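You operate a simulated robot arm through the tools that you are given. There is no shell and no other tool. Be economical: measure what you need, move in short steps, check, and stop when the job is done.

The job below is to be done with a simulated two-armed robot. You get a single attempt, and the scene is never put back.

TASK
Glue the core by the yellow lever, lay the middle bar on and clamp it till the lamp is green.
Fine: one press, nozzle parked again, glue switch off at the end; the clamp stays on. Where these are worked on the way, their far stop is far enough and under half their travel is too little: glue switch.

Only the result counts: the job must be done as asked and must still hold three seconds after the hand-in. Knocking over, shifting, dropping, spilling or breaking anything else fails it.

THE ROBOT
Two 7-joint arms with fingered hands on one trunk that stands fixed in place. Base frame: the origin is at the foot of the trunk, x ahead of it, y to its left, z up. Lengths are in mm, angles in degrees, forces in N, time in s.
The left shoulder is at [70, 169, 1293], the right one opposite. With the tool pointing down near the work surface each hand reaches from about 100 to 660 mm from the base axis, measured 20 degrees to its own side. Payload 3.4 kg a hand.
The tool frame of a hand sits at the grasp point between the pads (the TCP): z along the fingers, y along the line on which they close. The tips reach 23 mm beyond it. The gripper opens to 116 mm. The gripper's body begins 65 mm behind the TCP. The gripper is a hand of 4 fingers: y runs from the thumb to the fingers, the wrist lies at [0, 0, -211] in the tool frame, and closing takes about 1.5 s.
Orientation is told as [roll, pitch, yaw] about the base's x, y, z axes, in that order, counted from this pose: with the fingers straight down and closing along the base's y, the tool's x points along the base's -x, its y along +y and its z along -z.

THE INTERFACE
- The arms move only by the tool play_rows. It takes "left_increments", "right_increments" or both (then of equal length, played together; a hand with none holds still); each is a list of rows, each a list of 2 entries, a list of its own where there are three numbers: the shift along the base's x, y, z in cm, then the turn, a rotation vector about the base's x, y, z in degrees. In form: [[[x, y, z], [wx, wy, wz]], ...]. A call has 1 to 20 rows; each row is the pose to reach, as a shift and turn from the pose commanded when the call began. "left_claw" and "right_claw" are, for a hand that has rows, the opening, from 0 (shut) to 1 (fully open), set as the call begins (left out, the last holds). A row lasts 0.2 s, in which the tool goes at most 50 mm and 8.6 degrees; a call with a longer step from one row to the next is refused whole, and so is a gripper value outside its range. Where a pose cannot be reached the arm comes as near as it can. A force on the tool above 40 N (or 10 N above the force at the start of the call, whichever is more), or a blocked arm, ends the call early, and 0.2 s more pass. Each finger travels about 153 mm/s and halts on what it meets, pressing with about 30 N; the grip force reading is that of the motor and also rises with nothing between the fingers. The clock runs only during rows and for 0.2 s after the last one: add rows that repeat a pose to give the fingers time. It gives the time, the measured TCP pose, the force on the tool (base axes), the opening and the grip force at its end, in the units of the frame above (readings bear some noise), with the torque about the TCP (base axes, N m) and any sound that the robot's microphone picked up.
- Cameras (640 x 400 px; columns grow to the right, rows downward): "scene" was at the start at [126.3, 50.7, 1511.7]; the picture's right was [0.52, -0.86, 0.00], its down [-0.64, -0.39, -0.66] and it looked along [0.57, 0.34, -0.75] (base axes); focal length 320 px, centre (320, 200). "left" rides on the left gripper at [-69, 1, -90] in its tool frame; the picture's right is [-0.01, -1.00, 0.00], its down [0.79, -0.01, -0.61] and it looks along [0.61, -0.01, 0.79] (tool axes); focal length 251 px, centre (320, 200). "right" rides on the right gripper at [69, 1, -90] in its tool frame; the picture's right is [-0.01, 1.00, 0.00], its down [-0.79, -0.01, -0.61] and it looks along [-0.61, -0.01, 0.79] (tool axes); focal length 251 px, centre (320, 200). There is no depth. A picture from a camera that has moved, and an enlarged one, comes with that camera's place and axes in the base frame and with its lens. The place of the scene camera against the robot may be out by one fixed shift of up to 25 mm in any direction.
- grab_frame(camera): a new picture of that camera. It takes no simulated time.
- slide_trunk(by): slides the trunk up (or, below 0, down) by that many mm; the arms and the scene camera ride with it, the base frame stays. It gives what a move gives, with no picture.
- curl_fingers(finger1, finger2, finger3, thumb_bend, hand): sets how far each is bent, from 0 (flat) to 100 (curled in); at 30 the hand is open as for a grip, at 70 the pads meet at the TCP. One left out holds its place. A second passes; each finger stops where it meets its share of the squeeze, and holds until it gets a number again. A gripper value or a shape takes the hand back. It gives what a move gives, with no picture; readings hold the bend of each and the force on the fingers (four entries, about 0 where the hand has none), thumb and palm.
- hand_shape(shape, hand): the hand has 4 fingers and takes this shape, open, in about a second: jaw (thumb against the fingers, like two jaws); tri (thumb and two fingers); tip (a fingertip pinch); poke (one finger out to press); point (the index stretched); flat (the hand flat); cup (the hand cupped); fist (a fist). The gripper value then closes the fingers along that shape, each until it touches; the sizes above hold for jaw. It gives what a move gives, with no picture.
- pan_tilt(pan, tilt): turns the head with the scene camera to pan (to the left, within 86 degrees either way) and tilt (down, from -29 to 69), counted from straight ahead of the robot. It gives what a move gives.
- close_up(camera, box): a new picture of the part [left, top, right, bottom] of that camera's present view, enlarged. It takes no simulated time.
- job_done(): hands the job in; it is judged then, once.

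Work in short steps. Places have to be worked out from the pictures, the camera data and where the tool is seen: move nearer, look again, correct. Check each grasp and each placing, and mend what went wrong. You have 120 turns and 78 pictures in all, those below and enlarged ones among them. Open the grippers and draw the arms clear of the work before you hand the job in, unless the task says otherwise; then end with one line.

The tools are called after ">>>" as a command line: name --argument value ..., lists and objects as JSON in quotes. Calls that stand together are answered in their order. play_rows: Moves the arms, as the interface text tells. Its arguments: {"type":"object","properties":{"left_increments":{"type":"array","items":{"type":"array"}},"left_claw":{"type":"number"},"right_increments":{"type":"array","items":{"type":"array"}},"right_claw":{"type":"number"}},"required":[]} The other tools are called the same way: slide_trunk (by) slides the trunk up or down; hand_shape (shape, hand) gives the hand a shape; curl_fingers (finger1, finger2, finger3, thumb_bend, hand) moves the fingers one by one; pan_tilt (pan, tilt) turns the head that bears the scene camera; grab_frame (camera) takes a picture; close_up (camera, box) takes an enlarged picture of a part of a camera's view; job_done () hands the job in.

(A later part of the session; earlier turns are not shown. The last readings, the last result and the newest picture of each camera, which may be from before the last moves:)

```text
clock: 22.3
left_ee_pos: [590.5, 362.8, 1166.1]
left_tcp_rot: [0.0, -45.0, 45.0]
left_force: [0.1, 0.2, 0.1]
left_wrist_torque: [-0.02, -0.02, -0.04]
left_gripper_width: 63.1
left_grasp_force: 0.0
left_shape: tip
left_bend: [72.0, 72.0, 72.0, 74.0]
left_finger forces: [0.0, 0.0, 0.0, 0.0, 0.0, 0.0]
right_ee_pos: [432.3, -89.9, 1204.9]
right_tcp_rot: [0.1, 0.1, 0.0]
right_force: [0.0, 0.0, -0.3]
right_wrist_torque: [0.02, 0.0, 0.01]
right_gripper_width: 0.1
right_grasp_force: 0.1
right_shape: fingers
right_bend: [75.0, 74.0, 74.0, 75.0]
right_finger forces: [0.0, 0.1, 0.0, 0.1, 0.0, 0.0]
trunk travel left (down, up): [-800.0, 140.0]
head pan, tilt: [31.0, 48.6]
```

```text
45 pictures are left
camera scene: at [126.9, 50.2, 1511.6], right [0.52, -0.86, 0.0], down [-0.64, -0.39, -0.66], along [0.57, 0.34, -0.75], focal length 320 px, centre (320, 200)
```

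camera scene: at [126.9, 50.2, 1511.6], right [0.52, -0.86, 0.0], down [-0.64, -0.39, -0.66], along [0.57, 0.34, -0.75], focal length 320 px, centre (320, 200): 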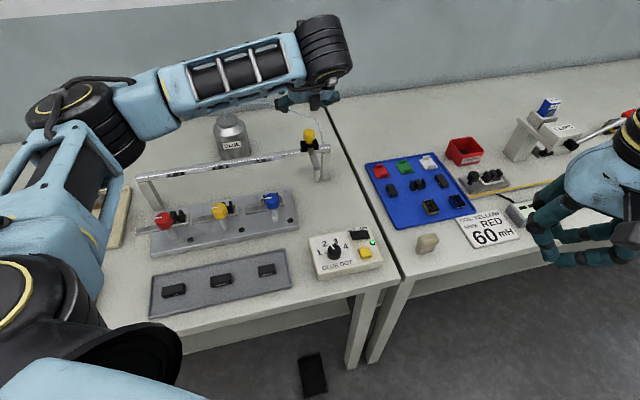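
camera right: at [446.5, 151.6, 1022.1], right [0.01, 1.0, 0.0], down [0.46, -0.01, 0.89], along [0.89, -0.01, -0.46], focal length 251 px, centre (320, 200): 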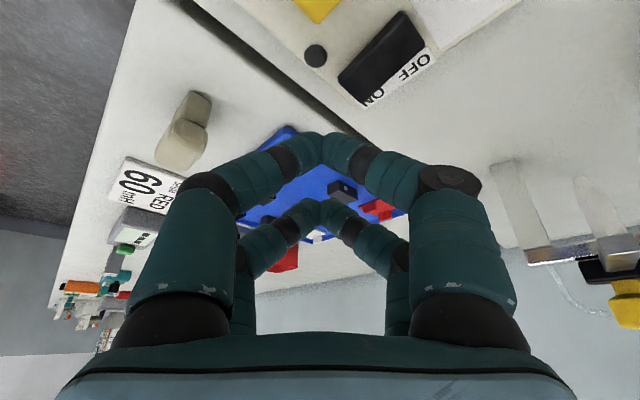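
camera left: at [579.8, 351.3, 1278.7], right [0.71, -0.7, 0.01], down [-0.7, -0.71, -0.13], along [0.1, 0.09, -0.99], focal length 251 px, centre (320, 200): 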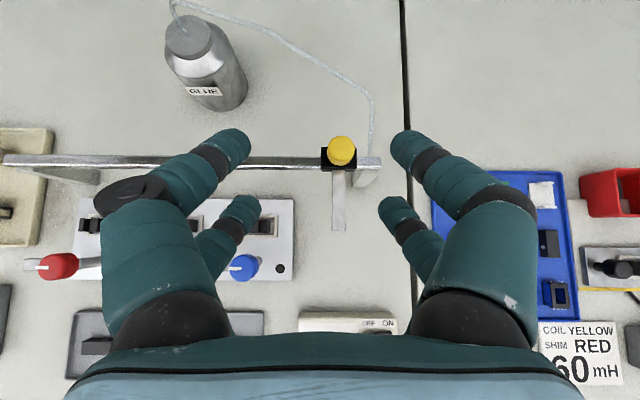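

The left camera now looks straight down: rail is aligned with −45° yaw. Knob at about (664,401,1000). I narrow the fingers to ~44 mm and approach from the front-above.

>>> play_rows --left_increments '[[[1.4, 0.5, -2.3], [0, 0, 0]], [[2.8, 1, -4.6], [0, 0, 0]], [[4.2, 1.5, -6.9], [0, 0, 0]], [[5.5, 1.9, -9.1], [0, 0, 0]], [[5.5, 1.9, -9.1], [0, 0, 0]]]' --left_claw 0.4

>>> grab_frame --camera "left"

>>> close_up --camera "scene" --box '[200, 70, 380, 200]'

```text
clock: 23.5
left_ee_pos: [645.2, 379.6, 1074.8]
left_tcp_rot: [0.0, -45.0, 45.0]
left_force: [0.2, 0.4, -0.1]
left_wrist_torque: [0.0, 0.0, -0.02]
left_gripper_width: 46.8
left_grasp_force: 0.0
left_shape: tip
left_bend: [73.0, 73.0, 73.0, 77.0]
left_finger forces: [0.1, 0.1, 0.0, 0.0, 0.0, 0.0]
right_ee_pos: [431.8, -89.5, 1205.9]
right_tcp_rot: [0.1, 0.1, -0.1]
right_force: [-0.8, -0.4, 0.2]
right_wrist_torque: [0.02, 0.0, 0.01]
right_gripper_width: 0.2
right_grasp_force: 0.0
right_shape: fingers
right_bend: [75.0, 74.0, 74.0, 75.0]
right_finger forces: [0.1, 0.0, 0.0, 0.1, 0.1, 0.1]
trunk travel left (down, up): [-800.0, 140.0]
head pan, tilt: [31.0, 48.6]
```

```text
44 pictures are left
camera left: at [634.0, 370.1, 1187.5], right [0.71, -0.7, 0.01], down [-0.7, -0.71, -0.13], along [0.1, 0.09, -0.99], focal length 251 px, centre (320, 200)
```

left: 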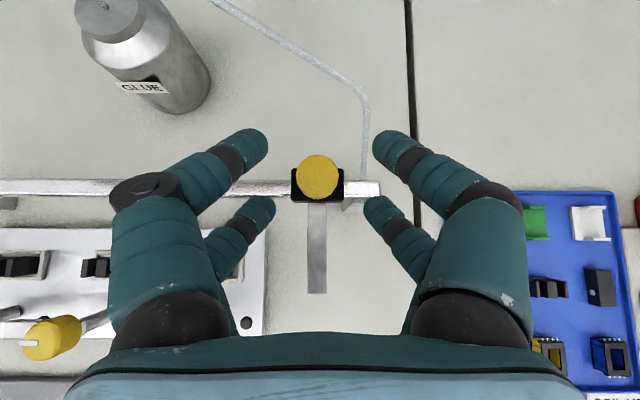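

```text
3.08 times, centred on (290, 135) of scene
camera zoom: at [126.2, 50.5, 1511.7], right [0.52, -0.86, 0.0], down [-0.64, -0.39, -0.66], along [0.57, 0.34, -0.75], focal length 986 px, centre (412, 400)
```

zoom: 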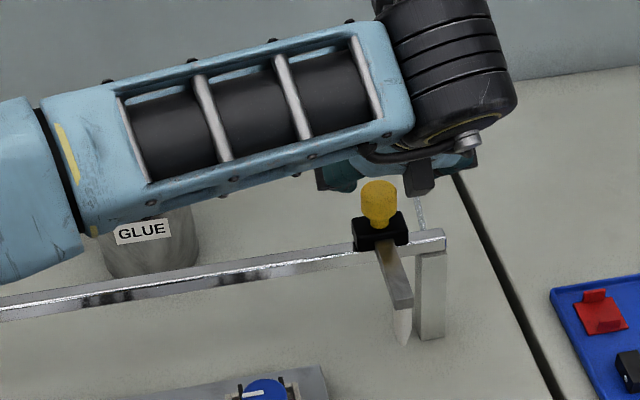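

Knob is centred between the fingers, at about (661,399), top ≈1012. I move in so the lower finger pair straddles it.

>>> play_rows --left_increments '[[[0.6, 0.8, -1.5], [0, 0, 0]], [[1.2, 1.4, -3], [0, 0, 0]], [[1.7, 2, -4.2], [0, 0, 0]], [[2.2, 2.5, -5.3], [0, 0, 0]], [[2.2, 2.5, -5.3], [0, 0, 0]]]'

>>> grab_frame --camera "left"

```text
clock: 24.7
left_ee_pos: [667.9, 407.3, 1022.9]
left_tcp_rot: [-0.1, -45.0, 44.9]
left_force: [0.0, -0.2, 0.5]
left_wrist_torque: [0.03, 0.01, 0.0]
left_gripper_width: 46.7
left_grasp_force: 0.0
left_shape: tip
left_bend: [73.0, 73.0, 73.0, 77.0]
left_finger forces: [0.0, 0.1, 0.0, 0.0, 0.0, 0.0]
right_ee_pos: [431.8, -89.5, 1204.6]
right_tcp_rot: [0.0, 0.1, 0.0]
right_force: [0.2, 0.3, 0.0]
right_wrist_torque: [-0.02, 0.04, 0.0]
right_gripper_width: 0.1
right_grasp_force: 0.2
right_shape: fingers
right_bend: [75.0, 74.0, 74.0, 75.0]
right_finger forces: [0.0, 0.0, 0.0, 0.0, 0.0, 0.0]
trunk travel left (down, up): [-800.0, 140.0]
head pan, tilt: [31.0, 48.6]
```

```text
42 pictures are left
camera left: at [656.6, 396.6, 1135.2], right [0.71, -0.7, 0.01], down [-0.7, -0.71, -0.13], along [0.1, 0.09, -0.99], focal length 251 px, centre (320, 200)
```

left: 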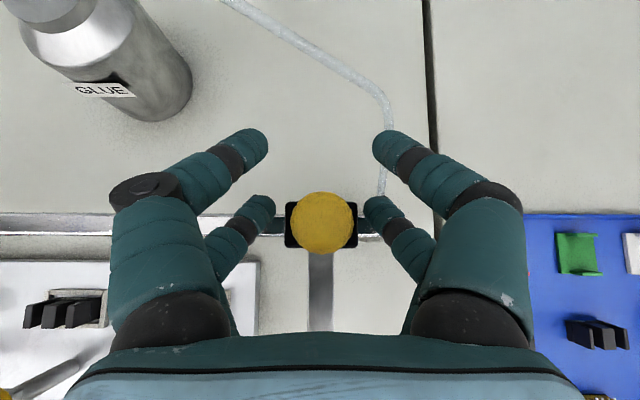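

The lower fingers straddle the knob. I slide the carriage along −u by about 120 mm first, and check force.

>>> play_rows --left_increments '[[[-0.5, 0.5, 0], [0, 0, 0]], [[-1.4, 1.4, 0], [0, 0, 0]], [[-2.4, 2.4, 0], [0, 0, 0]], [[-3.4, 3.4, 0], [0, 0, 0]], [[-4.4, 4.4, 0], [0, 0, 0]], [[-5.4, 5.4, 0], [0, 0, 0]], [[-6.4, 6.4, 0], [0, 0, 0]], [[-7.4, 7.4, 0], [0, 0, 0]], [[-8.4, 8.4, 0], [0, 0, 0]]]'

>>> grab_frame --camera "left"

```text
clock: 26.7
left_ee_pos: [583.8, 490.3, 1024.0]
left_tcp_rot: [0.0, -45.0, 44.9]
left_force: [0.6, -0.9, 0.2]
left_wrist_torque: [-0.03, 0.0, 0.03]
left_gripper_width: 47.3
left_grasp_force: 0.1
left_shape: tip
left_bend: [73.0, 73.0, 73.0, 77.0]
left_finger forces: [0.0, 0.0, 1.0, 0.0, 0.0, 0.0]
right_ee_pos: [431.8, -89.5, 1205.2]
right_tcp_rot: [0.0, -0.1, 0.1]
right_force: [0.5, -0.5, 0.8]
right_wrist_torque: [-0.02, -0.01, 0.01]
right_gripper_width: 0.1
right_grasp_force: 0.1
right_shape: fingers
right_bend: [75.0, 74.0, 74.0, 75.0]
right_finger forces: [0.1, 0.1, 0.0, 0.0, 0.0, 0.0]
trunk travel left (down, up): [-800.0, 140.0]
head pan, tilt: [31.0, 48.6]
```

```text
41 pictures are left
camera left: at [573.5, 480.7, 1135.4], right [0.71, -0.7, 0.01], down [-0.7, -0.71, -0.13], along [0.1, 0.09, -0.99], focal length 251 px, centre (320, 200)
```

left: 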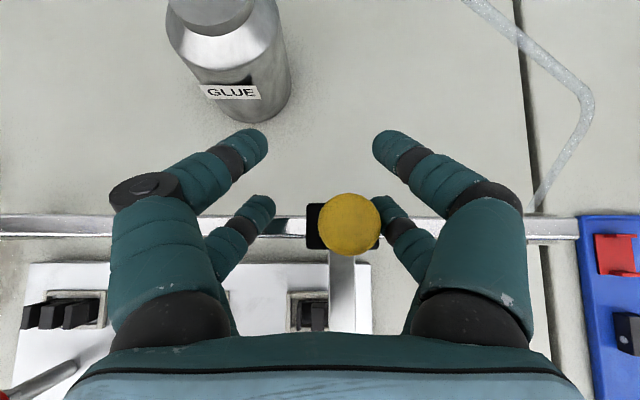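

Carriage slides freely. The yellow core is at u ≈ −65, nozzle now at ≈ 80; I move another 145 mm.

>>> play_rows --left_increments '[[[-1, 1, 0], [0, 0, 0]], [[-2, 2, 0], [0, 0, 0]], [[-3, 3, 0], [0, 0, 0]], [[-4, 4, 0], [0, 0, 0]], [[-5, 5, 0], [0, 0, 0]], [[-6, 6, 0], [0, 0, 0]], [[-7, 7, 0], [0, 0, 0]], [[-8, 8, 0], [0, 0, 0]], [[-9, 9, 0], [0, 0, 0]], [[-9.8, 9.8, 0], [0, 0, 0]], [[-10.1, 10.1, 0], [0, 0, 0]], [[-10.1, 10.1, 0], [0, 0, 0]]]'

>>> grab_frame --camera "left"

>>> close_up --camera "scene" --box '[130, 100, 330, 260]'

```text
clock: 29.3
left_ee_pos: [481.0, 592.1, 1022.4]
left_tcp_rot: [-0.1, -45.0, 45.0]
left_force: [1.4, -1.6, -0.1]
left_wrist_torque: [-0.09, -0.04, 0.04]
left_gripper_width: 48.3
left_grasp_force: 0.1
left_shape: tip
left_bend: [73.0, 73.0, 72.0, 77.0]
left_finger forces: [0.0, 0.0, 2.2, 0.1, 0.0, 0.1]
right_ee_pos: [431.5, -90.0, 1204.7]
right_tcp_rot: [-0.1, 0.0, 0.1]
right_force: [-0.5, 0.2, -0.1]
right_wrist_torque: [0.0, 0.0, -0.01]
right_gripper_width: 0.0
right_grasp_force: 0.0
right_shape: fingers
right_bend: [75.0, 74.0, 74.0, 75.0]
right_finger forces: [0.0, 0.1, 0.0, 0.0, 0.1, 0.0]
trunk travel left (down, up): [-800.0, 140.0]
head pan, tilt: [31.0, 48.6]
```

```text
40 pictures are left
camera left: at [471.1, 579.9, 1135.7], right [0.71, -0.7, 0.01], down [-0.7, -0.71, -0.13], along [0.1, 0.09, -0.99], focal length 251 px, centre (320, 200)
```

left: 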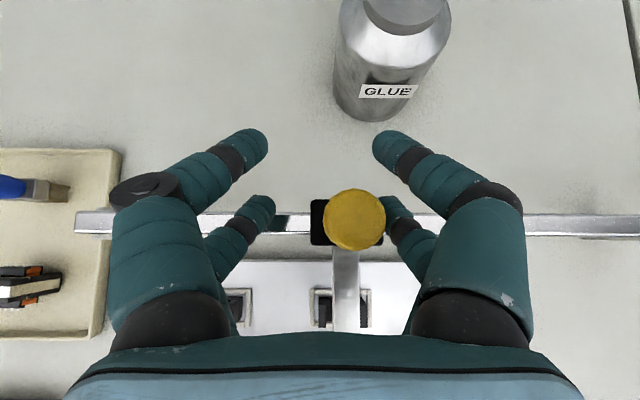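

```text
2.50 times, centred on (230, 180) of scene
camera zoom: at [126.6, 50.1, 1511.7], right [0.52, -0.86, 0.0], down [-0.64, -0.39, -0.66], along [0.57, 0.34, -0.75], focal length 801 px, centre (545, 250)
```

zoom: 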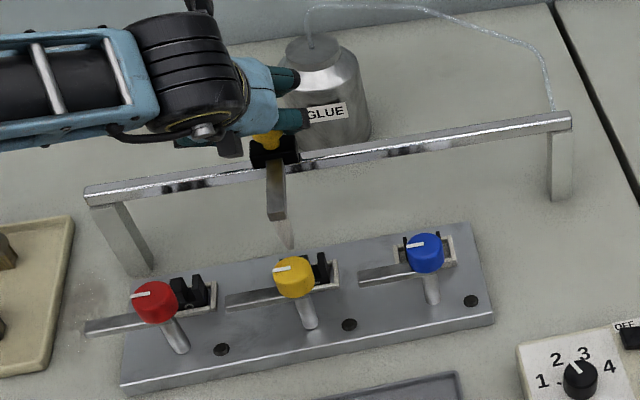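

Nozzle is near the yellow core. I zoom to judge alignment.

>>> close_up --camera "left" --box '[290, 180, 410, 340]'

>>> close_up --camera "scene" --box '[210, 150, 290, 240]'

```text
2.50 times, centred on (350, 260) of left
camera zoom: at [471.1, 579.9, 1135.7], right [0.71, -0.7, 0.01], down [-0.7, -0.71, -0.13], along [0.1, 0.09, -0.99], focal length 629 px, centre (245, 50)
```

zoom: 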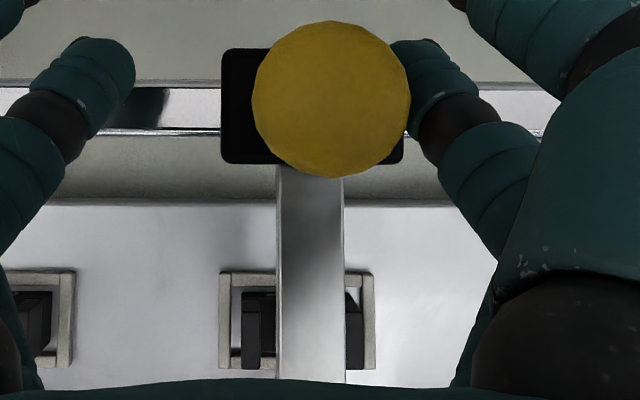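

```text
4.44 times, centred on (250, 195) of scene
camera zoom: at [126.6, 50.1, 1511.7], right [0.52, -0.86, 0.0], down [-0.64, -0.39, -0.66], along [0.57, 0.34, -0.75], focal length 1424 px, centre (631, 222)
```

zoom: 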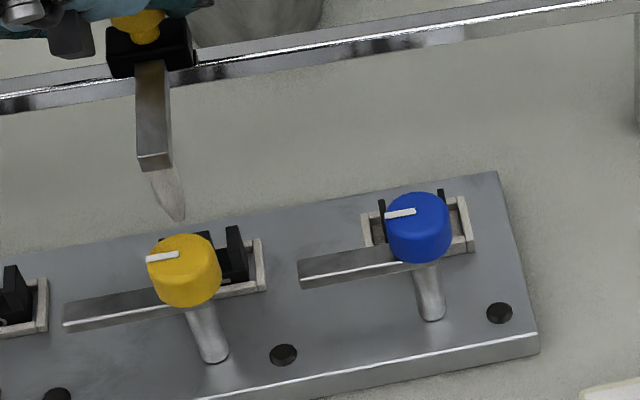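

Nozzle is about 5 mm left of the core centre. I move the hand right to take up the finger slack (~24 mm) and nudge the carriage.

>>> play_rows --left_increments '[[[0.6, -0.6, 0], [0, 0, 0]], [[1.2, -1.2, 0], [0, 0, 0]], [[1.6, -1.6, 0], [0, 0, 0]], [[1.8, -1.8, 0], [0, 0, 0]], [[2.0, -2.0, 0], [0, 0, 0]], [[2.0, -2.0, 0], [0, 0, 0]]]'

>>> close_up --camera "left" --box '[250, 180, 370, 340]'

```text
clock: 30.7
left_ee_pos: [501.6, 570.8, 1020.9]
left_tcp_rot: [0.1, -45.0, 45.0]
left_force: [1.7, 0.2, -0.2]
left_wrist_torque: [-0.01, 0.03, 0.0]
left_gripper_width: 46.8
left_grasp_force: 0.1
left_shape: tip
left_bend: [73.0, 73.0, 73.0, 77.0]
left_finger forces: [0.1, 0.1, 0.1, 0.0, 0.1, 0.0]
right_ee_pos: [432.1, -89.2, 1206.5]
right_tcp_rot: [0.0, 0.0, 0.0]
right_force: [-0.2, -0.5, 0.1]
right_wrist_torque: [0.01, -0.02, 0.0]
right_gripper_width: 0.0
right_grasp_force: 0.2
right_shape: fingers
right_bend: [75.0, 74.0, 74.0, 75.0]
right_finger forces: [0.0, 0.0, 0.0, 0.1, 0.0, 0.0]
trunk travel left (down, up): [-800.0, 140.0]
head pan, tilt: [31.0, 48.6]
```

```text
2.50 times, centred on (310, 260) of left
camera zoom: at [491.3, 560.5, 1135.0], right [0.71, -0.7, 0.01], down [-0.7, -0.71, -0.13], along [0.1, 0.09, -0.99], focal length 629 px, centre (345, 50)
```

zoom: 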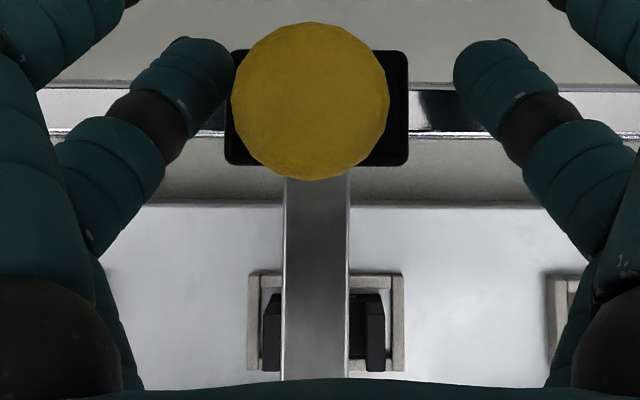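

Nozzle and core now agree within ~0.5 mm. I back the hand off a little, then retreat up and away.

>>> play_rows --left_increments '[[[-0.5, 0.5, 0], [0, 0, 0]], [[-1.5, -0.5, 1.4], [0, 0, 0]], [[-2.7, -1.7, 3.1], [0, 0, 0]], [[-4, -3, 5], [0, 0, 0]], [[-5, -4, 9], [0, 0, 0]], [[-5, -4, 13.5], [0, 0, 0]]]'

>>> play_rows --left_increments '[[[1, -4, 0], [-5.3, 5.3, 0]], [[2, -8, 0], [-10.6, 10.6, 0]], [[3, -12, 0], [-15.9, 15.9, 0]], [[4, -16, 0], [-21.2, 21.2, 0]], [[5, -20, 0], [-26.5, 26.5, 0]], [[6, -24, 0], [-31.8, 31.8, 0]]]' --left_claw 0

>>> play_rows --left_increments '[[[0, -2, -1], [0, 0, -8]], [[0, -4, -2], [0, 0, -16]], [[0, -6, -3], [0, 0, -24]], [[0, -8, -4], [0, 0, -32]], [[0, -10, -5], [0, 0, -40]], [[0, -12, -5], [0, 0, -45]], [[0, -13, -5], [0, 0, -45]]]'

>>> close_up --camera "scene" --box '[130, 90, 400, 300]'

```text
clock: 32.1
left_ee_pos: [451.0, 530.7, 1158.1]
left_tcp_rot: [0.0, -45.1, 44.9]
left_force: [0.1, 0.4, 0.5]
left_wrist_torque: [0.03, -0.01, 0.02]
left_gripper_width: 46.8
left_grasp_force: 0.1
left_shape: tip
left_bend: [73.0, 73.0, 73.0, 77.0]
left_finger forces: [0.0, 0.0, 0.0, 0.0, 0.1, 0.0]
right_ee_pos: [431.8, -90.7, 1205.8]
right_tcp_rot: [0.0, 0.0, 0.0]
right_force: [-0.4, 1.3, 0.7]
right_wrist_torque: [-0.03, 0.03, 0.0]
right_gripper_width: 0.0
right_grasp_force: 0.1
right_shape: fingers
right_bend: [75.0, 74.0, 74.0, 75.0]
right_finger forces: [0.0, 0.0, 0.0, 0.0, 0.0, 0.0]
trunk travel left (down, up): [-800.0, 140.0]
head pan, tilt: [31.0, 48.6]
```

```text
clock: 33.5
left_ee_pos: [511.4, 289.1, 1157.3]
left_tcp_rot: [0.1, 0.2, 45.0]
left_force: [1.1, -0.8, 1.0]
left_wrist_torque: [0.0, 0.0, -0.01]
left_gripper_width: 0.0
left_grasp_force: 30.0
left_shape: tip
left_bend: [62.0, 63.0, 63.0, 62.0]
left_finger forces: [0.1, 0.1, 0.0, 0.1, 0.1, 0.0]
right_ee_pos: [432.9, -90.4, 1205.0]
right_tcp_rot: [0.1, 0.0, -0.1]
right_force: [0.4, 0.0, 0.3]
right_wrist_torque: [0.0, 0.03, 0.02]
right_gripper_width: 0.1
right_grasp_force: 0.0
right_shape: fingers
right_bend: [75.0, 74.0, 74.0, 75.0]
right_finger forces: [0.1, 0.1, 0.0, 0.0, 0.0, 0.0]
trunk travel left (down, up): [-800.0, 140.0]
head pan, tilt: [31.0, 48.6]
```

```text
clock: 35.1
left_ee_pos: [512.4, 161.2, 1107.7]
left_tcp_rot: [0.0, 0.0, -0.1]
left_force: [-0.5, 0.3, 0.8]
left_wrist_torque: [-0.01, -0.01, -0.03]
left_gripper_width: 0.2
left_grasp_force: 29.9
left_shape: tip
left_bend: [62.0, 63.0, 63.0, 62.0]
left_finger forces: [0.0, 0.0, 0.1, 0.0, 0.1, 0.0]
right_ee_pos: [431.3, -89.2, 1205.2]
right_tcp_rot: [0.0, 0.0, 0.1]
right_force: [0.4, 0.0, 0.2]
right_wrist_torque: [-0.01, 0.02, 0.0]
right_gripper_width: 0.0
right_grasp_force: 0.2
right_shape: fingers
right_bend: [75.0, 74.0, 74.0, 75.0]
right_finger forces: [0.1, 0.1, 0.0, 0.0, 0.1, 0.1]
trunk travel left (down, up): [-800.0, 140.0]
head pan, tilt: [31.0, 48.6]
```

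```text
1.90 times, centred on (265, 195) of scene
camera zoom: at [126.4, 50.2, 1511.7], right [0.52, -0.86, 0.0], down [-0.64, -0.39, -0.66], along [0.57, 0.34, -0.75], focal length 610 px, centre (425, 210)
```

zoom: 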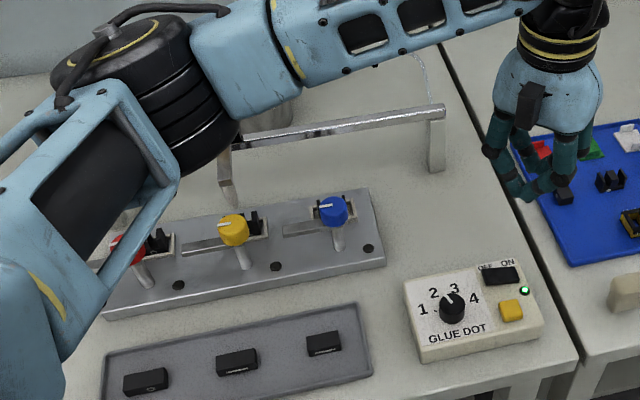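

Now I press the glue button at about (497,149): tilt 25° and descend to just above it.

>>> play_rows --left_increments '[[[-0.6, -0.4, -3], [0, 6, 0]], [[-1.2, -0.8, -6], [0, 12, 0]], [[-1.8, -1.2, -9], [0, 18, 0]], [[-2.5, -1.2, -12], [0, 25, 0]], [[-2.5, -1.2, -15], [0, 25, 0]], [[-2.5, -1.2, -16.3], [0, 25, 0]], [[-2.5, -1.2, -16.3], [0, 25, 0]]]'

>>> grab_frame --camera "left"

>>> close_up --camera "scene" --box '[320, 200, 400, 270]'

```text
clock: 36.7
left_ee_pos: [487.1, 149.8, 944.7]
left_tcp_rot: [0.0, 25.1, 0.0]
left_force: [0.8, 0.0, -0.6]
left_wrist_torque: [0.0, 0.04, 0.0]
left_gripper_width: 0.0
left_grasp_force: 29.7
left_shape: tip
left_bend: [62.0, 63.0, 63.0, 62.0]
left_finger forces: [0.0, 0.0, 0.1, 0.0, 0.1, 0.0]
right_ee_pos: [432.4, -89.7, 1205.6]
right_tcp_rot: [0.0, 0.0, 0.0]
right_force: [-0.5, -0.4, -0.2]
right_wrist_torque: [-0.04, 0.0, -0.04]
right_gripper_width: 0.0
right_grasp_force: 0.1
right_shape: fingers
right_bend: [75.0, 74.0, 74.0, 75.0]
right_finger forces: [0.0, 0.0, 0.1, 0.0, 0.1, 0.0]
trunk travel left (down, up): [-800.0, 140.0]
head pan, tilt: [31.0, 48.6]
```

```text
34 pictures are left
camera left: at [587.4, 150.2, 997.9], right [0.01, -1.0, 0.0], down [-0.46, -0.01, 0.89], along [-0.89, -0.01, -0.46], focal length 251 px, centre (320, 200)
```

left: 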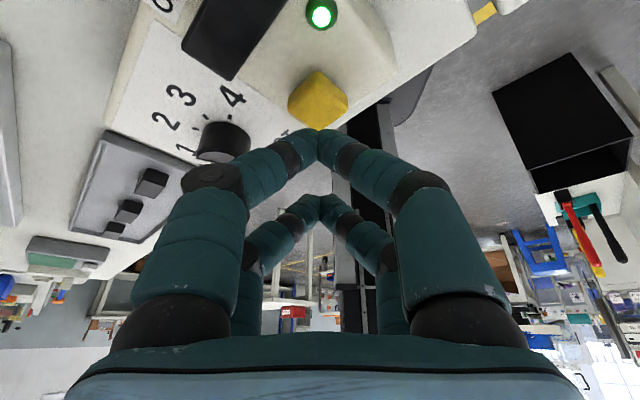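

```text
5.71 times, centred on (360, 235) of scene
camera zoom: at [126.6, 50.3, 1511.6], right [0.52, -0.86, 0.0], down [-0.64, -0.39, -0.66], along [0.57, 0.34, -0.75], focal length 1831 px, centre (91, 0)
```

zoom: 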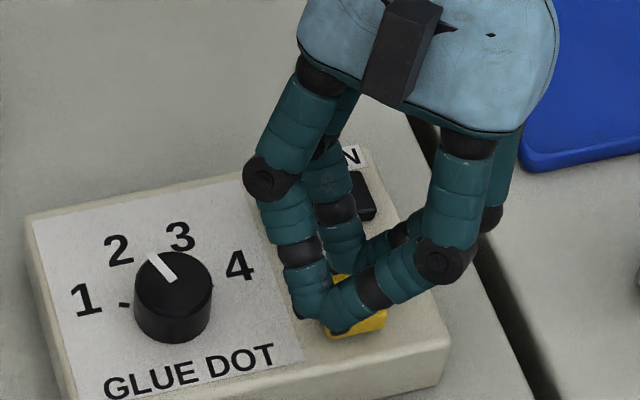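

Tip is centred above the button. I press down slowly and then retract in the same move.

>>> play_rows --left_increments '[[[0, 0, -1], [0, 0, 0]], [[0, 0, -1.6], [0, 0, 0]], [[0, 0, -2.0], [0, 0, 0]], [[0, 0, -2.4], [0, 0, 0]], [[0, 0, -2.7], [0, 0, 0]]]'

>>> close_up --camera "left" --box '[260, 0, 400, 150]'

```text
clock: 37.9
left_ee_pos: [487.1, 148.5, 920.0]
left_tcp_rot: [0.0, 24.7, 0.0]
left_force: [8.7, 6.2, 33.3]
left_wrist_torque: [0.28, -0.68, 0.05]
left_gripper_width: 0.1
left_grasp_force: 29.9
left_shape: tip
left_bend: [66.0, 63.0, 63.0, 63.0]
left_finger forces: [0.0, 0.0, 0.0, 0.0, 0.0, 0.0]
right_ee_pos: [430.0, -89.1, 1207.9]
right_tcp_rot: [0.0, -0.3, 0.0]
right_force: [0.0, 1.0, -0.6]
right_wrist_torque: [0.0, 0.02, 0.0]
right_gripper_width: 0.1
right_grasp_force: 0.0
right_shape: fingers
right_bend: [75.0, 74.0, 74.0, 75.0]
right_finger forces: [0.0, 0.1, 0.0, 0.0, 0.1, 0.1]
trunk travel left (down, up): [-800.0, 140.0]
head pan, tilt: [31.0, 48.6]
heard: click
```

```text
2.67 times, centred on (330, 75) of left
camera zoom: at [586.3, 148.8, 973.7], right [0.01, -1.0, 0.0], down [-0.47, -0.01, 0.88], along [-0.88, -0.01, -0.47], focal length 670 px, centre (293, 533)
```

zoom: 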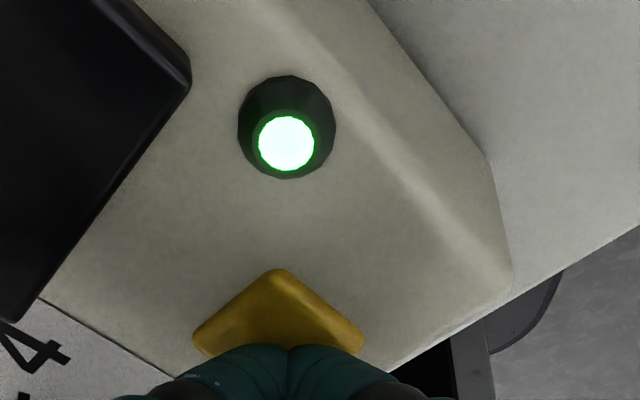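

A click was heard: glued. I lift off, untilt and head back to the carriage.

>>> play_rows --left_increments '[[[0, 0, 4], [0, 0, 0]], [[0, 0, 8], [0, -6, 0]], [[0.5, 1, 12], [0, -12, 0]], [[1, 2, 16], [0, -18, 0]], [[1.5, 3, 20], [0, -25, 0]], [[2, 6, 23], [0, -25, 0]]]'

>>> play_rows --left_increments '[[[0, 4, 0], [0, 0, 7.5]], [[0, 8, 0], [0, 0, 15]], [[-1, 12, 0], [0, 0, 22.5]], [[-2, 16, 0], [0, 0, 30]], [[-3, 20, 0], [0, 0, 37.5]], [[-4, 24, 0], [0, 0, 45]]]' --left_claw 0.45

>>> play_rows --left_increments '[[[0, 2, 0], [5.3, -5.3, 0]], [[0, 4, 0], [10.6, -10.6, 0]], [[0, 6, 0], [15.9, -15.9, 0]], [[0, 8, 0], [21.2, -21.2, 0]], [[0, 9, 0], [26.5, -26.5, 0]], [[0, 10, 0], [31.8, -31.8, 0]]]'

>>> grab_frame --camera "left"

```text
clock: 39.3
left_ee_pos: [509.7, 211.6, 1147.6]
left_tcp_rot: [-0.1, -0.1, 0.1]
left_force: [0.7, 1.2, 1.0]
left_wrist_torque: [0.02, 0.01, 0.03]
left_gripper_width: 0.1
left_grasp_force: 30.2
left_shape: tip
left_bend: [65.0, 63.0, 63.0, 63.0]
left_finger forces: [0.1, 0.0, 0.0, 0.0, 0.0, 0.1]
right_ee_pos: [431.1, -88.2, 1205.2]
right_tcp_rot: [0.0, 0.0, 0.0]
right_force: [0.1, 0.1, 1.0]
right_wrist_torque: [0.0, -0.05, -0.01]
right_gripper_width: 0.1
right_grasp_force: 0.0
right_shape: fingers
right_bend: [75.0, 74.0, 74.0, 75.0]
right_finger forces: [0.1, 0.0, 0.1, 0.1, 0.0, 0.1]
trunk travel left (down, up): [-800.0, 140.0]
head pan, tilt: [31.0, 48.6]
```

```text
clock: 40.7
left_ee_pos: [467.8, 450.5, 1146.7]
left_tcp_rot: [-0.1, 0.1, 45.1]
left_force: [-0.4, -0.1, -0.7]
left_wrist_torque: [0.02, -0.02, -0.01]
left_gripper_width: 51.7
left_grasp_force: 0.0
left_shape: tip
left_bend: [73.0, 73.0, 73.0, 76.0]
left_finger forces: [0.1, 0.0, 0.0, 0.0, 0.0, 0.1]
right_ee_pos: [430.5, -88.8, 1205.4]
right_tcp_rot: [-0.1, 0.0, 0.1]
right_force: [-0.1, -0.5, 0.2]
right_wrist_torque: [-0.01, 0.01, -0.01]
right_gripper_width: 0.0
right_grasp_force: 0.0
right_shape: fingers
right_bend: [75.0, 74.0, 74.0, 75.0]
right_finger forces: [0.0, 0.0, 0.0, 0.0, 0.1, 0.1]
trunk travel left (down, up): [-800.0, 140.0]
head pan, tilt: [31.0, 48.6]
```

```text
clock: 42.1
left_ee_pos: [467.8, 548.3, 1148.0]
left_tcp_rot: [-0.1, -45.1, 45.0]
left_force: [0.9, 1.0, 0.4]
left_wrist_torque: [-0.02, 0.0, -0.02]
left_gripper_width: 52.2
left_grasp_force: 0.0
left_shape: tip
left_bend: [73.0, 73.0, 73.0, 76.0]
left_finger forces: [0.0, 0.0, 0.0, 0.0, 0.1, 0.1]
right_ee_pos: [431.4, -89.8, 1206.0]
right_tcp_rot: [0.0, 0.0, 0.0]
right_force: [-0.5, 0.4, -0.9]
right_wrist_torque: [0.01, 0.01, -0.04]
right_gripper_width: 0.0
right_grasp_force: 0.1
right_shape: fingers
right_bend: [75.0, 74.0, 74.0, 75.0]
right_finger forces: [0.0, 0.1, 0.0, 0.0, 0.0, 0.1]
trunk travel left (down, up): [-800.0, 140.0]
head pan, tilt: [31.0, 48.6]
```

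```text
31 pictures are left
camera left: at [456.4, 538.9, 1261.1], right [0.71, -0.7, 0.01], down [-0.7, -0.7, -0.13], along [0.1, 0.09, -0.99], focal length 251 px, centre (320, 200)
```

left: 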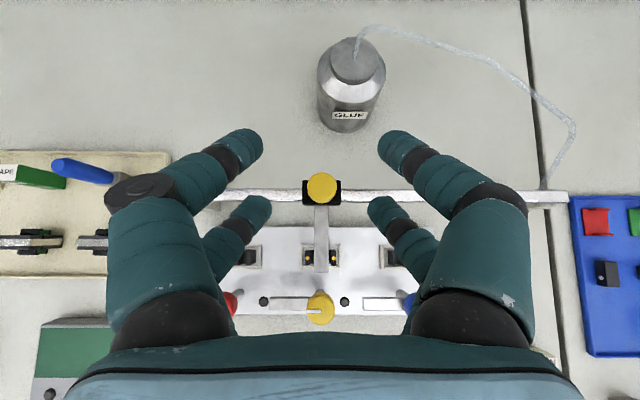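

Glue dots are visible on the core. I cage the nozzle knob again.

>>> play_rows --left_increments '[[[0.2, 0.2, -3.6], [0, 0, 0]], [[0.5, 0.5, -7.3], [0, 0, 0]], [[1.1, 1.1, -8.7], [0, 0, 0]], [[1.8, 1.8, -10.3], [0, 0, 0]], [[2.8, 2.8, -12.6], [0, 0, 0]], [[2.8, 2.8, -12.6], [0, 0, 0]]]'

>>> play_rows --left_increments '[[[0.8, -0.8, 0], [0, 0, 0]], [[1.8, -1.8, 0], [0, 0, 0]], [[2.8, -2.8, 0], [0, 0, 0]], [[3.8, -3.8, 0], [0, 0, 0]], [[4.8, -4.8, 0], [0, 0, 0]], [[5.8, -5.8, 0], [0, 0, 0]], [[6.8, -6.8, 0], [0, 0, 0]], [[7.8, -7.8, 0], [0, 0, 0]], [[8.8, -8.8, 0], [0, 0, 0]], [[9.8, -9.8, 0], [0, 0, 0]], [[10.8, -10.8, 0], [0, 0, 0]], [[11.8, -11.8, 0], [0, 0, 0]], [[12.8, -12.8, 0], [0, 0, 0]], [[13.8, -13.8, 0], [0, 0, 0]], [[14.8, -14.8, 0], [0, 0, 0]], [[15.8, -15.8, 0], [0, 0, 0]], [[16.8, -16.8, 0], [0, 0, 0]], [[17.3, -17.3, 0], [0, 0, 0]]]'

>>> grab_frame --camera "left"

```text
clock: 43.5
left_ee_pos: [494.4, 577.9, 1020.9]
left_tcp_rot: [-0.1, -45.0, 45.0]
left_force: [0.1, 0.6, 0.2]
left_wrist_torque: [0.03, -0.03, 0.02]
left_gripper_width: 52.0
left_grasp_force: 0.2
left_shape: tip
left_bend: [73.0, 73.0, 73.0, 76.0]
left_finger forces: [0.1, 0.0, 0.0, 0.1, 0.0, 0.0]
right_ee_pos: [432.5, -90.2, 1204.6]
right_tcp_rot: [-0.1, -0.1, 0.0]
right_force: [-0.2, 0.3, -0.1]
right_wrist_torque: [-0.01, 0.05, 0.03]
right_gripper_width: 0.0
right_grasp_force: 0.0
right_shape: fingers
right_bend: [75.0, 74.0, 74.0, 75.0]
right_finger forces: [0.0, 0.1, 0.1, 0.0, 0.0, 0.1]
trunk travel left (down, up): [-800.0, 140.0]
head pan, tilt: [31.0, 48.6]
```

```text
clock: 47.3
left_ee_pos: [669.0, 404.1, 1020.8]
left_tcp_rot: [0.0, -45.0, 45.0]
left_force: [0.2, 0.1, -1.3]
left_wrist_torque: [0.02, -0.01, -0.01]
left_gripper_width: 52.7
left_grasp_force: 0.2
left_shape: tip
left_bend: [73.0, 72.0, 73.0, 76.0]
left_finger forces: [0.1, 0.7, 0.1, 0.0, 0.0, 0.0]
right_ee_pos: [430.2, -88.3, 1205.7]
right_tcp_rot: [0.1, -0.1, 0.0]
right_force: [-0.1, 0.6, -1.0]
right_wrist_torque: [0.0, -0.04, 0.01]
right_gripper_width: 0.4
right_grasp_force: 0.1
right_shape: fingers
right_bend: [75.0, 74.0, 74.0, 75.0]
right_finger forces: [0.0, 0.0, 0.0, 0.0, 0.1, 0.1]
trunk travel left (down, up): [-800.0, 140.0]
head pan, tilt: [31.0, 48.6]
```

```text
30 pictures are left
camera left: at [658.2, 393.4, 1133.6], right [0.71, -0.7, 0.01], down [-0.7, -0.71, -0.13], along [0.1, 0.09, -0.99], focal length 251 px, centre (320, 200)
```

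left: 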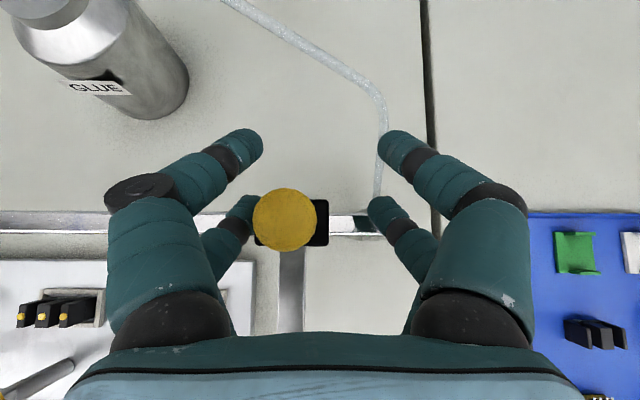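

Carriage is ~15 mm short of its parked place. I push on gently.

>>> play_rows --left_increments '[[[0.5, -0.5, 0], [0, 0, 0]], [[0.8, -0.8, 0], [0, 0, 0]], [[1.0, -1.0, 0], [0, 0, 0]], [[1.1, -1.1, 0], [0, 0, 0]], [[1.1, -1.1, 0], [0, 0, 0]]]'

>>> close_up --camera "left" --box '[220, 150, 420, 310]'

```text
clock: 48.5
left_ee_pos: [679.3, 393.1, 1021.6]
left_tcp_rot: [0.1, -45.2, 45.0]
left_force: [-1.7, 0.3, -0.3]
left_wrist_torque: [0.01, -0.01, 0.03]
left_gripper_width: 52.5
left_grasp_force: 0.0
left_shape: tip
left_bend: [73.0, 72.0, 73.0, 76.0]
left_finger forces: [0.0, 1.6, 0.0, 0.1, 0.0, 0.1]
right_ee_pos: [431.4, -88.5, 1206.6]
right_tcp_rot: [0.0, 0.1, 0.0]
right_force: [-0.7, 0.7, 0.1]
right_wrist_torque: [0.01, -0.01, 0.02]
right_gripper_width: 0.2
right_grasp_force: 0.0
right_shape: fingers
right_bend: [75.0, 74.0, 74.0, 75.0]
right_finger forces: [0.1, 0.1, 0.0, 0.0, 0.1, 0.1]
trunk travel left (down, up): [-800.0, 140.0]
head pan, tilt: [31.0, 48.6]
```

```text
2.50 times, centred on (320, 230) of left
camera zoom: at [668.7, 383.1, 1133.8], right [0.71, -0.7, 0.01], down [-0.7, -0.71, -0.13], along [0.1, 0.09, -0.99], focal length 629 px, centre (320, 125)
```

zoom: 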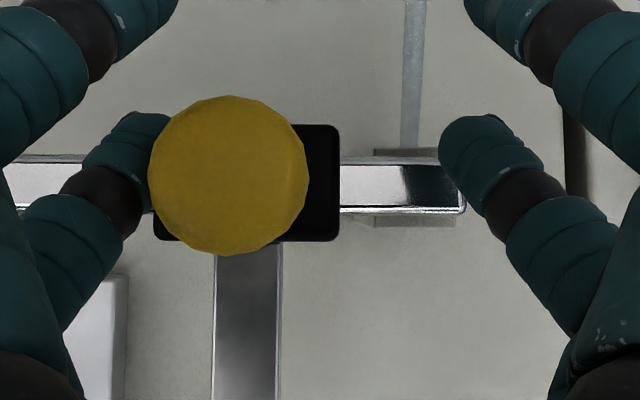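

It is within ~1–2 mm of the original park. I nudge 2 mm more (watching for the stop).

>>> play_rows --left_increments '[[[0.1, -0.1, 0], [0, 0, 0]], [[0.2, -0.2, 0], [0, 0, 0]], [[0.2, -0.2, 0], [0, 0, 0]]]'

>>> close_up --camera "left" --box '[220, 150, 420, 310]'

```text
clock: 49.3
left_ee_pos: [680.5, 393.2, 1021.1]
left_tcp_rot: [-0.1, -44.9, 45.0]
left_force: [-2.5, 1.6, -0.7]
left_wrist_torque: [0.01, 0.06, -0.01]
left_gripper_width: 52.9
left_grasp_force: 0.0
left_shape: tip
left_bend: [73.0, 72.0, 73.0, 76.0]
left_finger forces: [0.0, 2.8, 0.0, 0.0, 0.0, 0.0]
right_ee_pos: [430.7, -88.3, 1205.8]
right_tcp_rot: [-0.1, 0.0, -0.1]
right_force: [0.0, -0.1, -0.1]
right_wrist_torque: [0.0, -0.02, 0.02]
right_gripper_width: 0.0
right_grasp_force: 0.1
right_shape: fingers
right_bend: [75.0, 74.0, 74.0, 75.0]
right_finger forces: [0.0, 0.1, 0.0, 0.1, 0.0, 0.0]
trunk travel left (down, up): [-800.0, 140.0]
head pan, tilt: [31.0, 48.6]
```

```text
2.50 times, centred on (320, 230) of left
camera zoom: at [670.4, 381.6, 1134.0], right [0.71, -0.7, 0.01], down [-0.7, -0.71, -0.13], along [0.1, 0.09, -0.99], focal length 629 px, centre (320, 125)
```

zoom: 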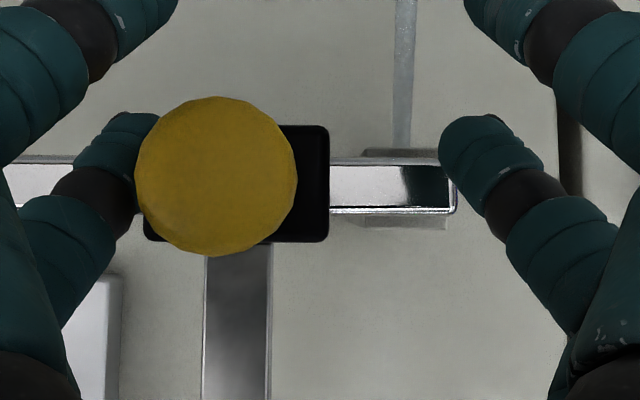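

The carriage rests against its stop: parked. I back off and retreat, then go over the tray with a 20° tilt and fingers opened to ~85 mm.

>>> play_rows --left_increments '[[[-0.7, 0.7, 0], [0, 0, 0]], [[-1.2, 0.2, 1.4], [0, 0, 0]], [[-2.5, -1.1, 3.1], [0, 0, 0]], [[-4, -2.6, 5.5], [0, 0, 0]], [[-6, -3, 9.5], [0, 0, 0]]]'

>>> play_rows --left_increments '[[[-4, 1, 0], [-3.5, 3.5, 0]], [[-8, 2, 0], [-7, 7, 0]], [[-12, 3, 0], [-10.5, 10.5, 0]], [[-16, 4, 0], [-14, 14, 0]], [[-20, 4.4, 0], [-17.7, 17.7, 0]], [[-24, 4.4, -1], [-17.7, 17.7, 0]], [[-28, 4.4, -3], [-17.7, 17.7, 0]], [[-31, 4.4, -6], [-17.7, 17.7, 0]], [[-32.5, 4.4, -9], [-17.7, 17.7, 0]], [[-32.5, 4.4, -10], [-17.7, 17.7, 0]]]' --left_claw 0.75

>>> grab_frame --camera "left"

>>> grab_frame --camera "scene"

```text
clock: 50.5
left_ee_pos: [620.3, 360.9, 1116.8]
left_tcp_rot: [-0.1, -45.0, 45.0]
left_force: [0.1, -0.7, -0.7]
left_wrist_torque: [0.02, 0.0, -0.02]
left_gripper_width: 52.4
left_grasp_force: 0.1
left_shape: tip
left_bend: [73.0, 73.0, 73.0, 76.0]
left_finger forces: [0.0, 0.0, 0.0, 0.1, 0.0, 0.1]
right_ee_pos: [430.6, -89.3, 1206.0]
right_tcp_rot: [0.0, -0.2, 0.0]
right_force: [-0.6, -0.3, -0.5]
right_wrist_torque: [-0.01, 0.0, -0.02]
right_gripper_width: 0.1
right_grasp_force: 0.0
right_shape: fingers
right_bend: [75.0, 74.0, 74.0, 75.0]
right_finger forces: [0.1, 0.0, 0.0, 0.0, 0.0, 0.0]
trunk travel left (down, up): [-800.0, 140.0]
head pan, tilt: [31.0, 48.6]
```

```text
clock: 52.7
left_ee_pos: [302.8, 409.8, 1012.2]
left_tcp_rot: [-0.1, -19.9, 45.0]
left_force: [0.8, 0.8, 0.0]
left_wrist_torque: [0.01, -0.01, 0.01]
left_gripper_width: 86.7
left_grasp_force: 0.1
left_shape: tip
left_bend: [63.0, 63.0, 63.0, 63.0]
left_finger forces: [0.0, 0.0, 0.0, 0.0, 0.0, 0.0]
left hand out of reach, approached as far as the arm can: row 8, 9, 10
right_ee_pos: [431.7, -89.8, 1204.5]
right_tcp_rot: [0.0, 0.0, -0.1]
right_force: [0.3, -0.2, 0.0]
right_wrist_torque: [0.0, -0.05, -0.01]
right_gripper_width: 0.1
right_grasp_force: 0.1
right_shape: fingers
right_bend: [75.0, 74.0, 74.0, 75.0]
right_finger forces: [0.0, 0.1, 0.1, 0.0, 0.1, 0.0]
trunk travel left (down, up): [-800.0, 140.0]
head pan, tilt: [31.0, 48.6]
```

```text
27 pictures are left
camera left: at [327.1, 433.6, 1120.6], right [0.71, -0.7, 0.0], down [-0.67, -0.68, 0.3], along [-0.21, -0.22, -0.95], focal length 251 px, centre (320, 200)
```

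left: 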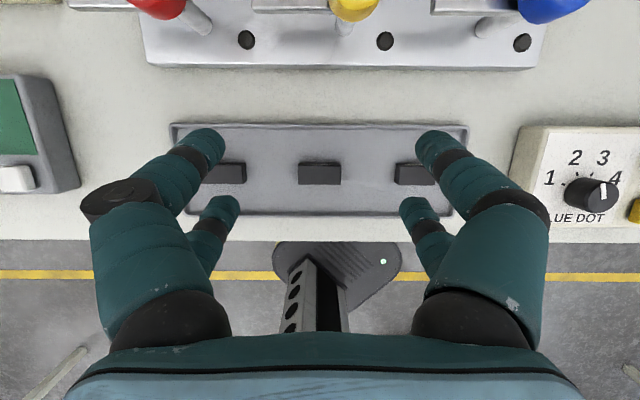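

```text
26 pictures are left
camera scene: at [126.0, 50.2, 1511.7], right [0.52, -0.86, 0.0], down [-0.64, -0.39, -0.66], along [0.57, 0.34, -0.75], focal length 320 px, centre (320, 200)
```

scene: 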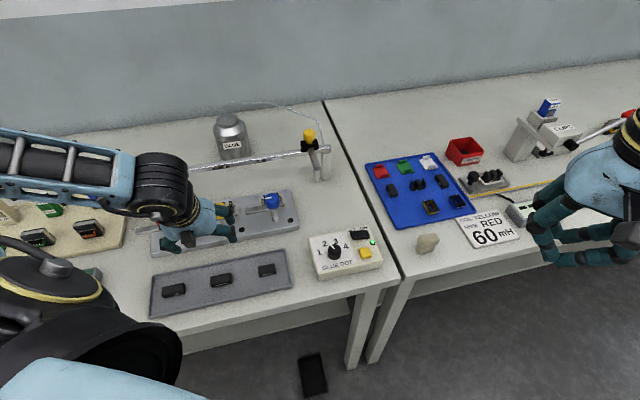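

Bar at about (291,397); hand (rear pair) is nearly right above it. I descend to ~z 920 and look again.

>>> play_rows --left_increments '[[[0.6, 0.3, -2.5], [0, 0, 0]], [[0.6, 0.3, -5], [0, 0, 0]], [[0.6, 0.3, -7.5], [0, 0, 0]], [[0.6, 0.3, -9.7], [0, 0, 0]], [[0.6, 0.3, -9.7], [0, 0, 0]]]' --left_claw 0.65

>>> grab_frame --camera "left"

>>> close_up --camera "scene" --box '[130, 200, 310, 330]'

```text
clock: 53.9
left_ee_pos: [309.8, 412.1, 915.4]
left_tcp_rot: [-0.1, -20.0, 44.9]
left_force: [0.4, 0.0, 0.4]
left_wrist_torque: [-0.03, 0.0, 0.01]
left_gripper_width: 75.7
left_grasp_force: 0.1
left_shape: tip
left_bend: [69.0, 69.0, 69.0, 70.0]
left_finger forces: [0.0, 0.1, 0.0, 0.1, 0.0, 0.1]
right_ee_pos: [431.6, -90.6, 1206.4]
right_tcp_rot: [0.0, 0.0, 0.0]
right_force: [-1.0, 0.9, -0.4]
right_wrist_torque: [-0.02, -0.01, -0.03]
right_gripper_width: 0.1
right_grasp_force: 0.1
right_shape: fingers
right_bend: [75.0, 74.0, 74.0, 75.0]
right_finger forces: [0.0, 0.0, 0.1, 0.0, 0.0, 0.0]
trunk travel left (down, up): [-800.0, 140.0]
head pan, tilt: [31.0, 48.6]
```

```text
25 pictures are left
camera left: at [333.4, 436.8, 1024.0], right [0.71, -0.7, 0.0], down [-0.67, -0.68, 0.3], along [-0.21, -0.22, -0.95], focal length 251 px, centre (320, 200)
```

left: 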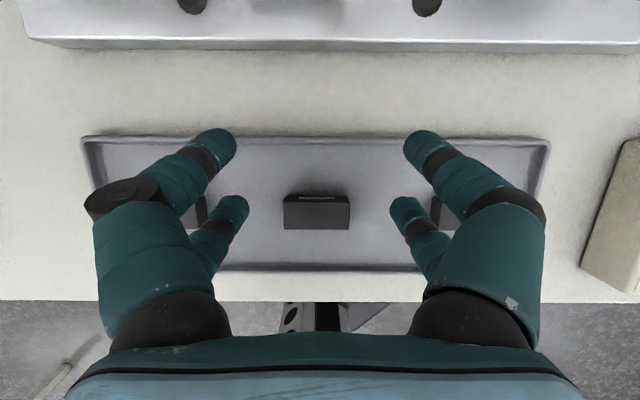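

```text
3.08 times, centred on (220, 265) of scene
camera zoom: at [126.1, 50.3, 1511.7], right [0.52, -0.86, 0.0], down [-0.64, -0.39, -0.66], along [0.57, 0.34, -0.75], focal length 986 px, centre (628, 0)
```

zoom: 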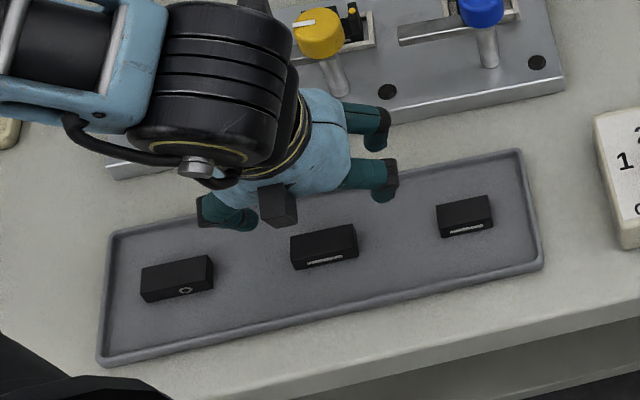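

Bar centre ≈(289,396); I correct the hand by (−9,−4) mm, descend so tips are ~4 mm over the tray floor.

>>> play_rows --left_increments '[[[-0.9, -0.4, 0], [0, 0, 0]], [[-0.9, -0.4, -1], [0, 0, 0]], [[-0.9, -0.4, -2], [0, 0, 0]], [[-0.9, -0.4, -2.6], [0, 0, 0]], [[-0.9, -0.4, -2.6], [0, 0, 0]]]'

>>> grab_frame --camera "left"

>>> close_up --camera "scene" --box '[160, 220, 270, 310]'

```text
clock: 55.1
left_ee_pos: [300.0, 409.8, 890.6]
left_tcp_rot: [0.0, -19.9, 45.0]
left_force: [-0.2, 0.0, -0.6]
left_wrist_torque: [-0.04, -0.03, -0.02]
left_gripper_width: 75.6
left_grasp_force: 0.0
left_shape: tip
left_bend: [69.0, 69.0, 69.0, 70.0]
left_finger forces: [0.1, 0.1, 0.0, 0.1, 0.0, 0.0]
right_ee_pos: [432.7, -89.2, 1206.2]
right_tcp_rot: [0.1, 0.0, -0.1]
right_force: [0.9, -0.4, -0.7]
right_wrist_torque: [-0.02, 0.02, -0.05]
right_gripper_width: 0.0
right_grasp_force: 0.1
right_shape: fingers
right_bend: [75.0, 74.0, 74.0, 75.0]
right_finger forces: [0.0, 0.1, 0.1, 0.1, 0.0, 0.0]
trunk travel left (down, up): [-800.0, 140.0]
head pan, tilt: [31.0, 48.6]
```

```text
23 pictures are left
camera left: at [323.7, 433.7, 998.5], right [0.71, -0.7, 0.0], down [-0.67, -0.68, 0.3], along [-0.21, -0.22, -0.95], focal length 251 px, centre (320, 200)
```

left: 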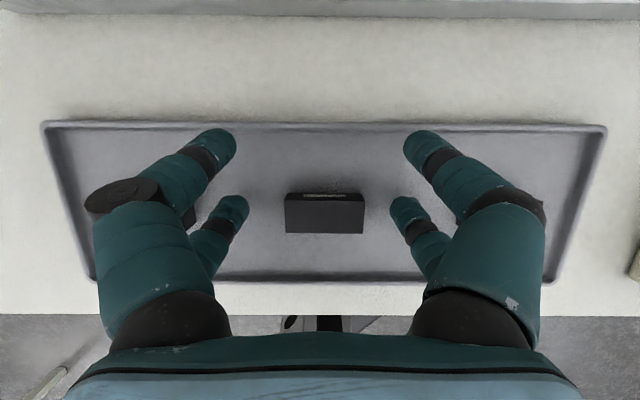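

```text
4.44 times, centred on (215, 265) of scene
camera zoom: at [126.4, 50.5, 1511.7], right [0.52, -0.86, 0.0], down [-0.64, -0.39, -0.66], along [0.57, 0.34, -0.75], focal length 1424 px, centre (787, -89)
```

zoom: 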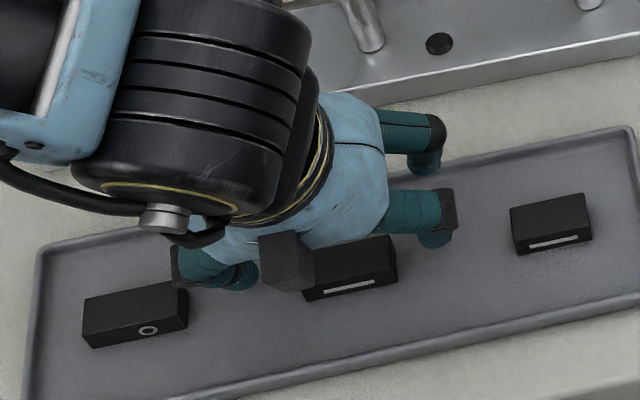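

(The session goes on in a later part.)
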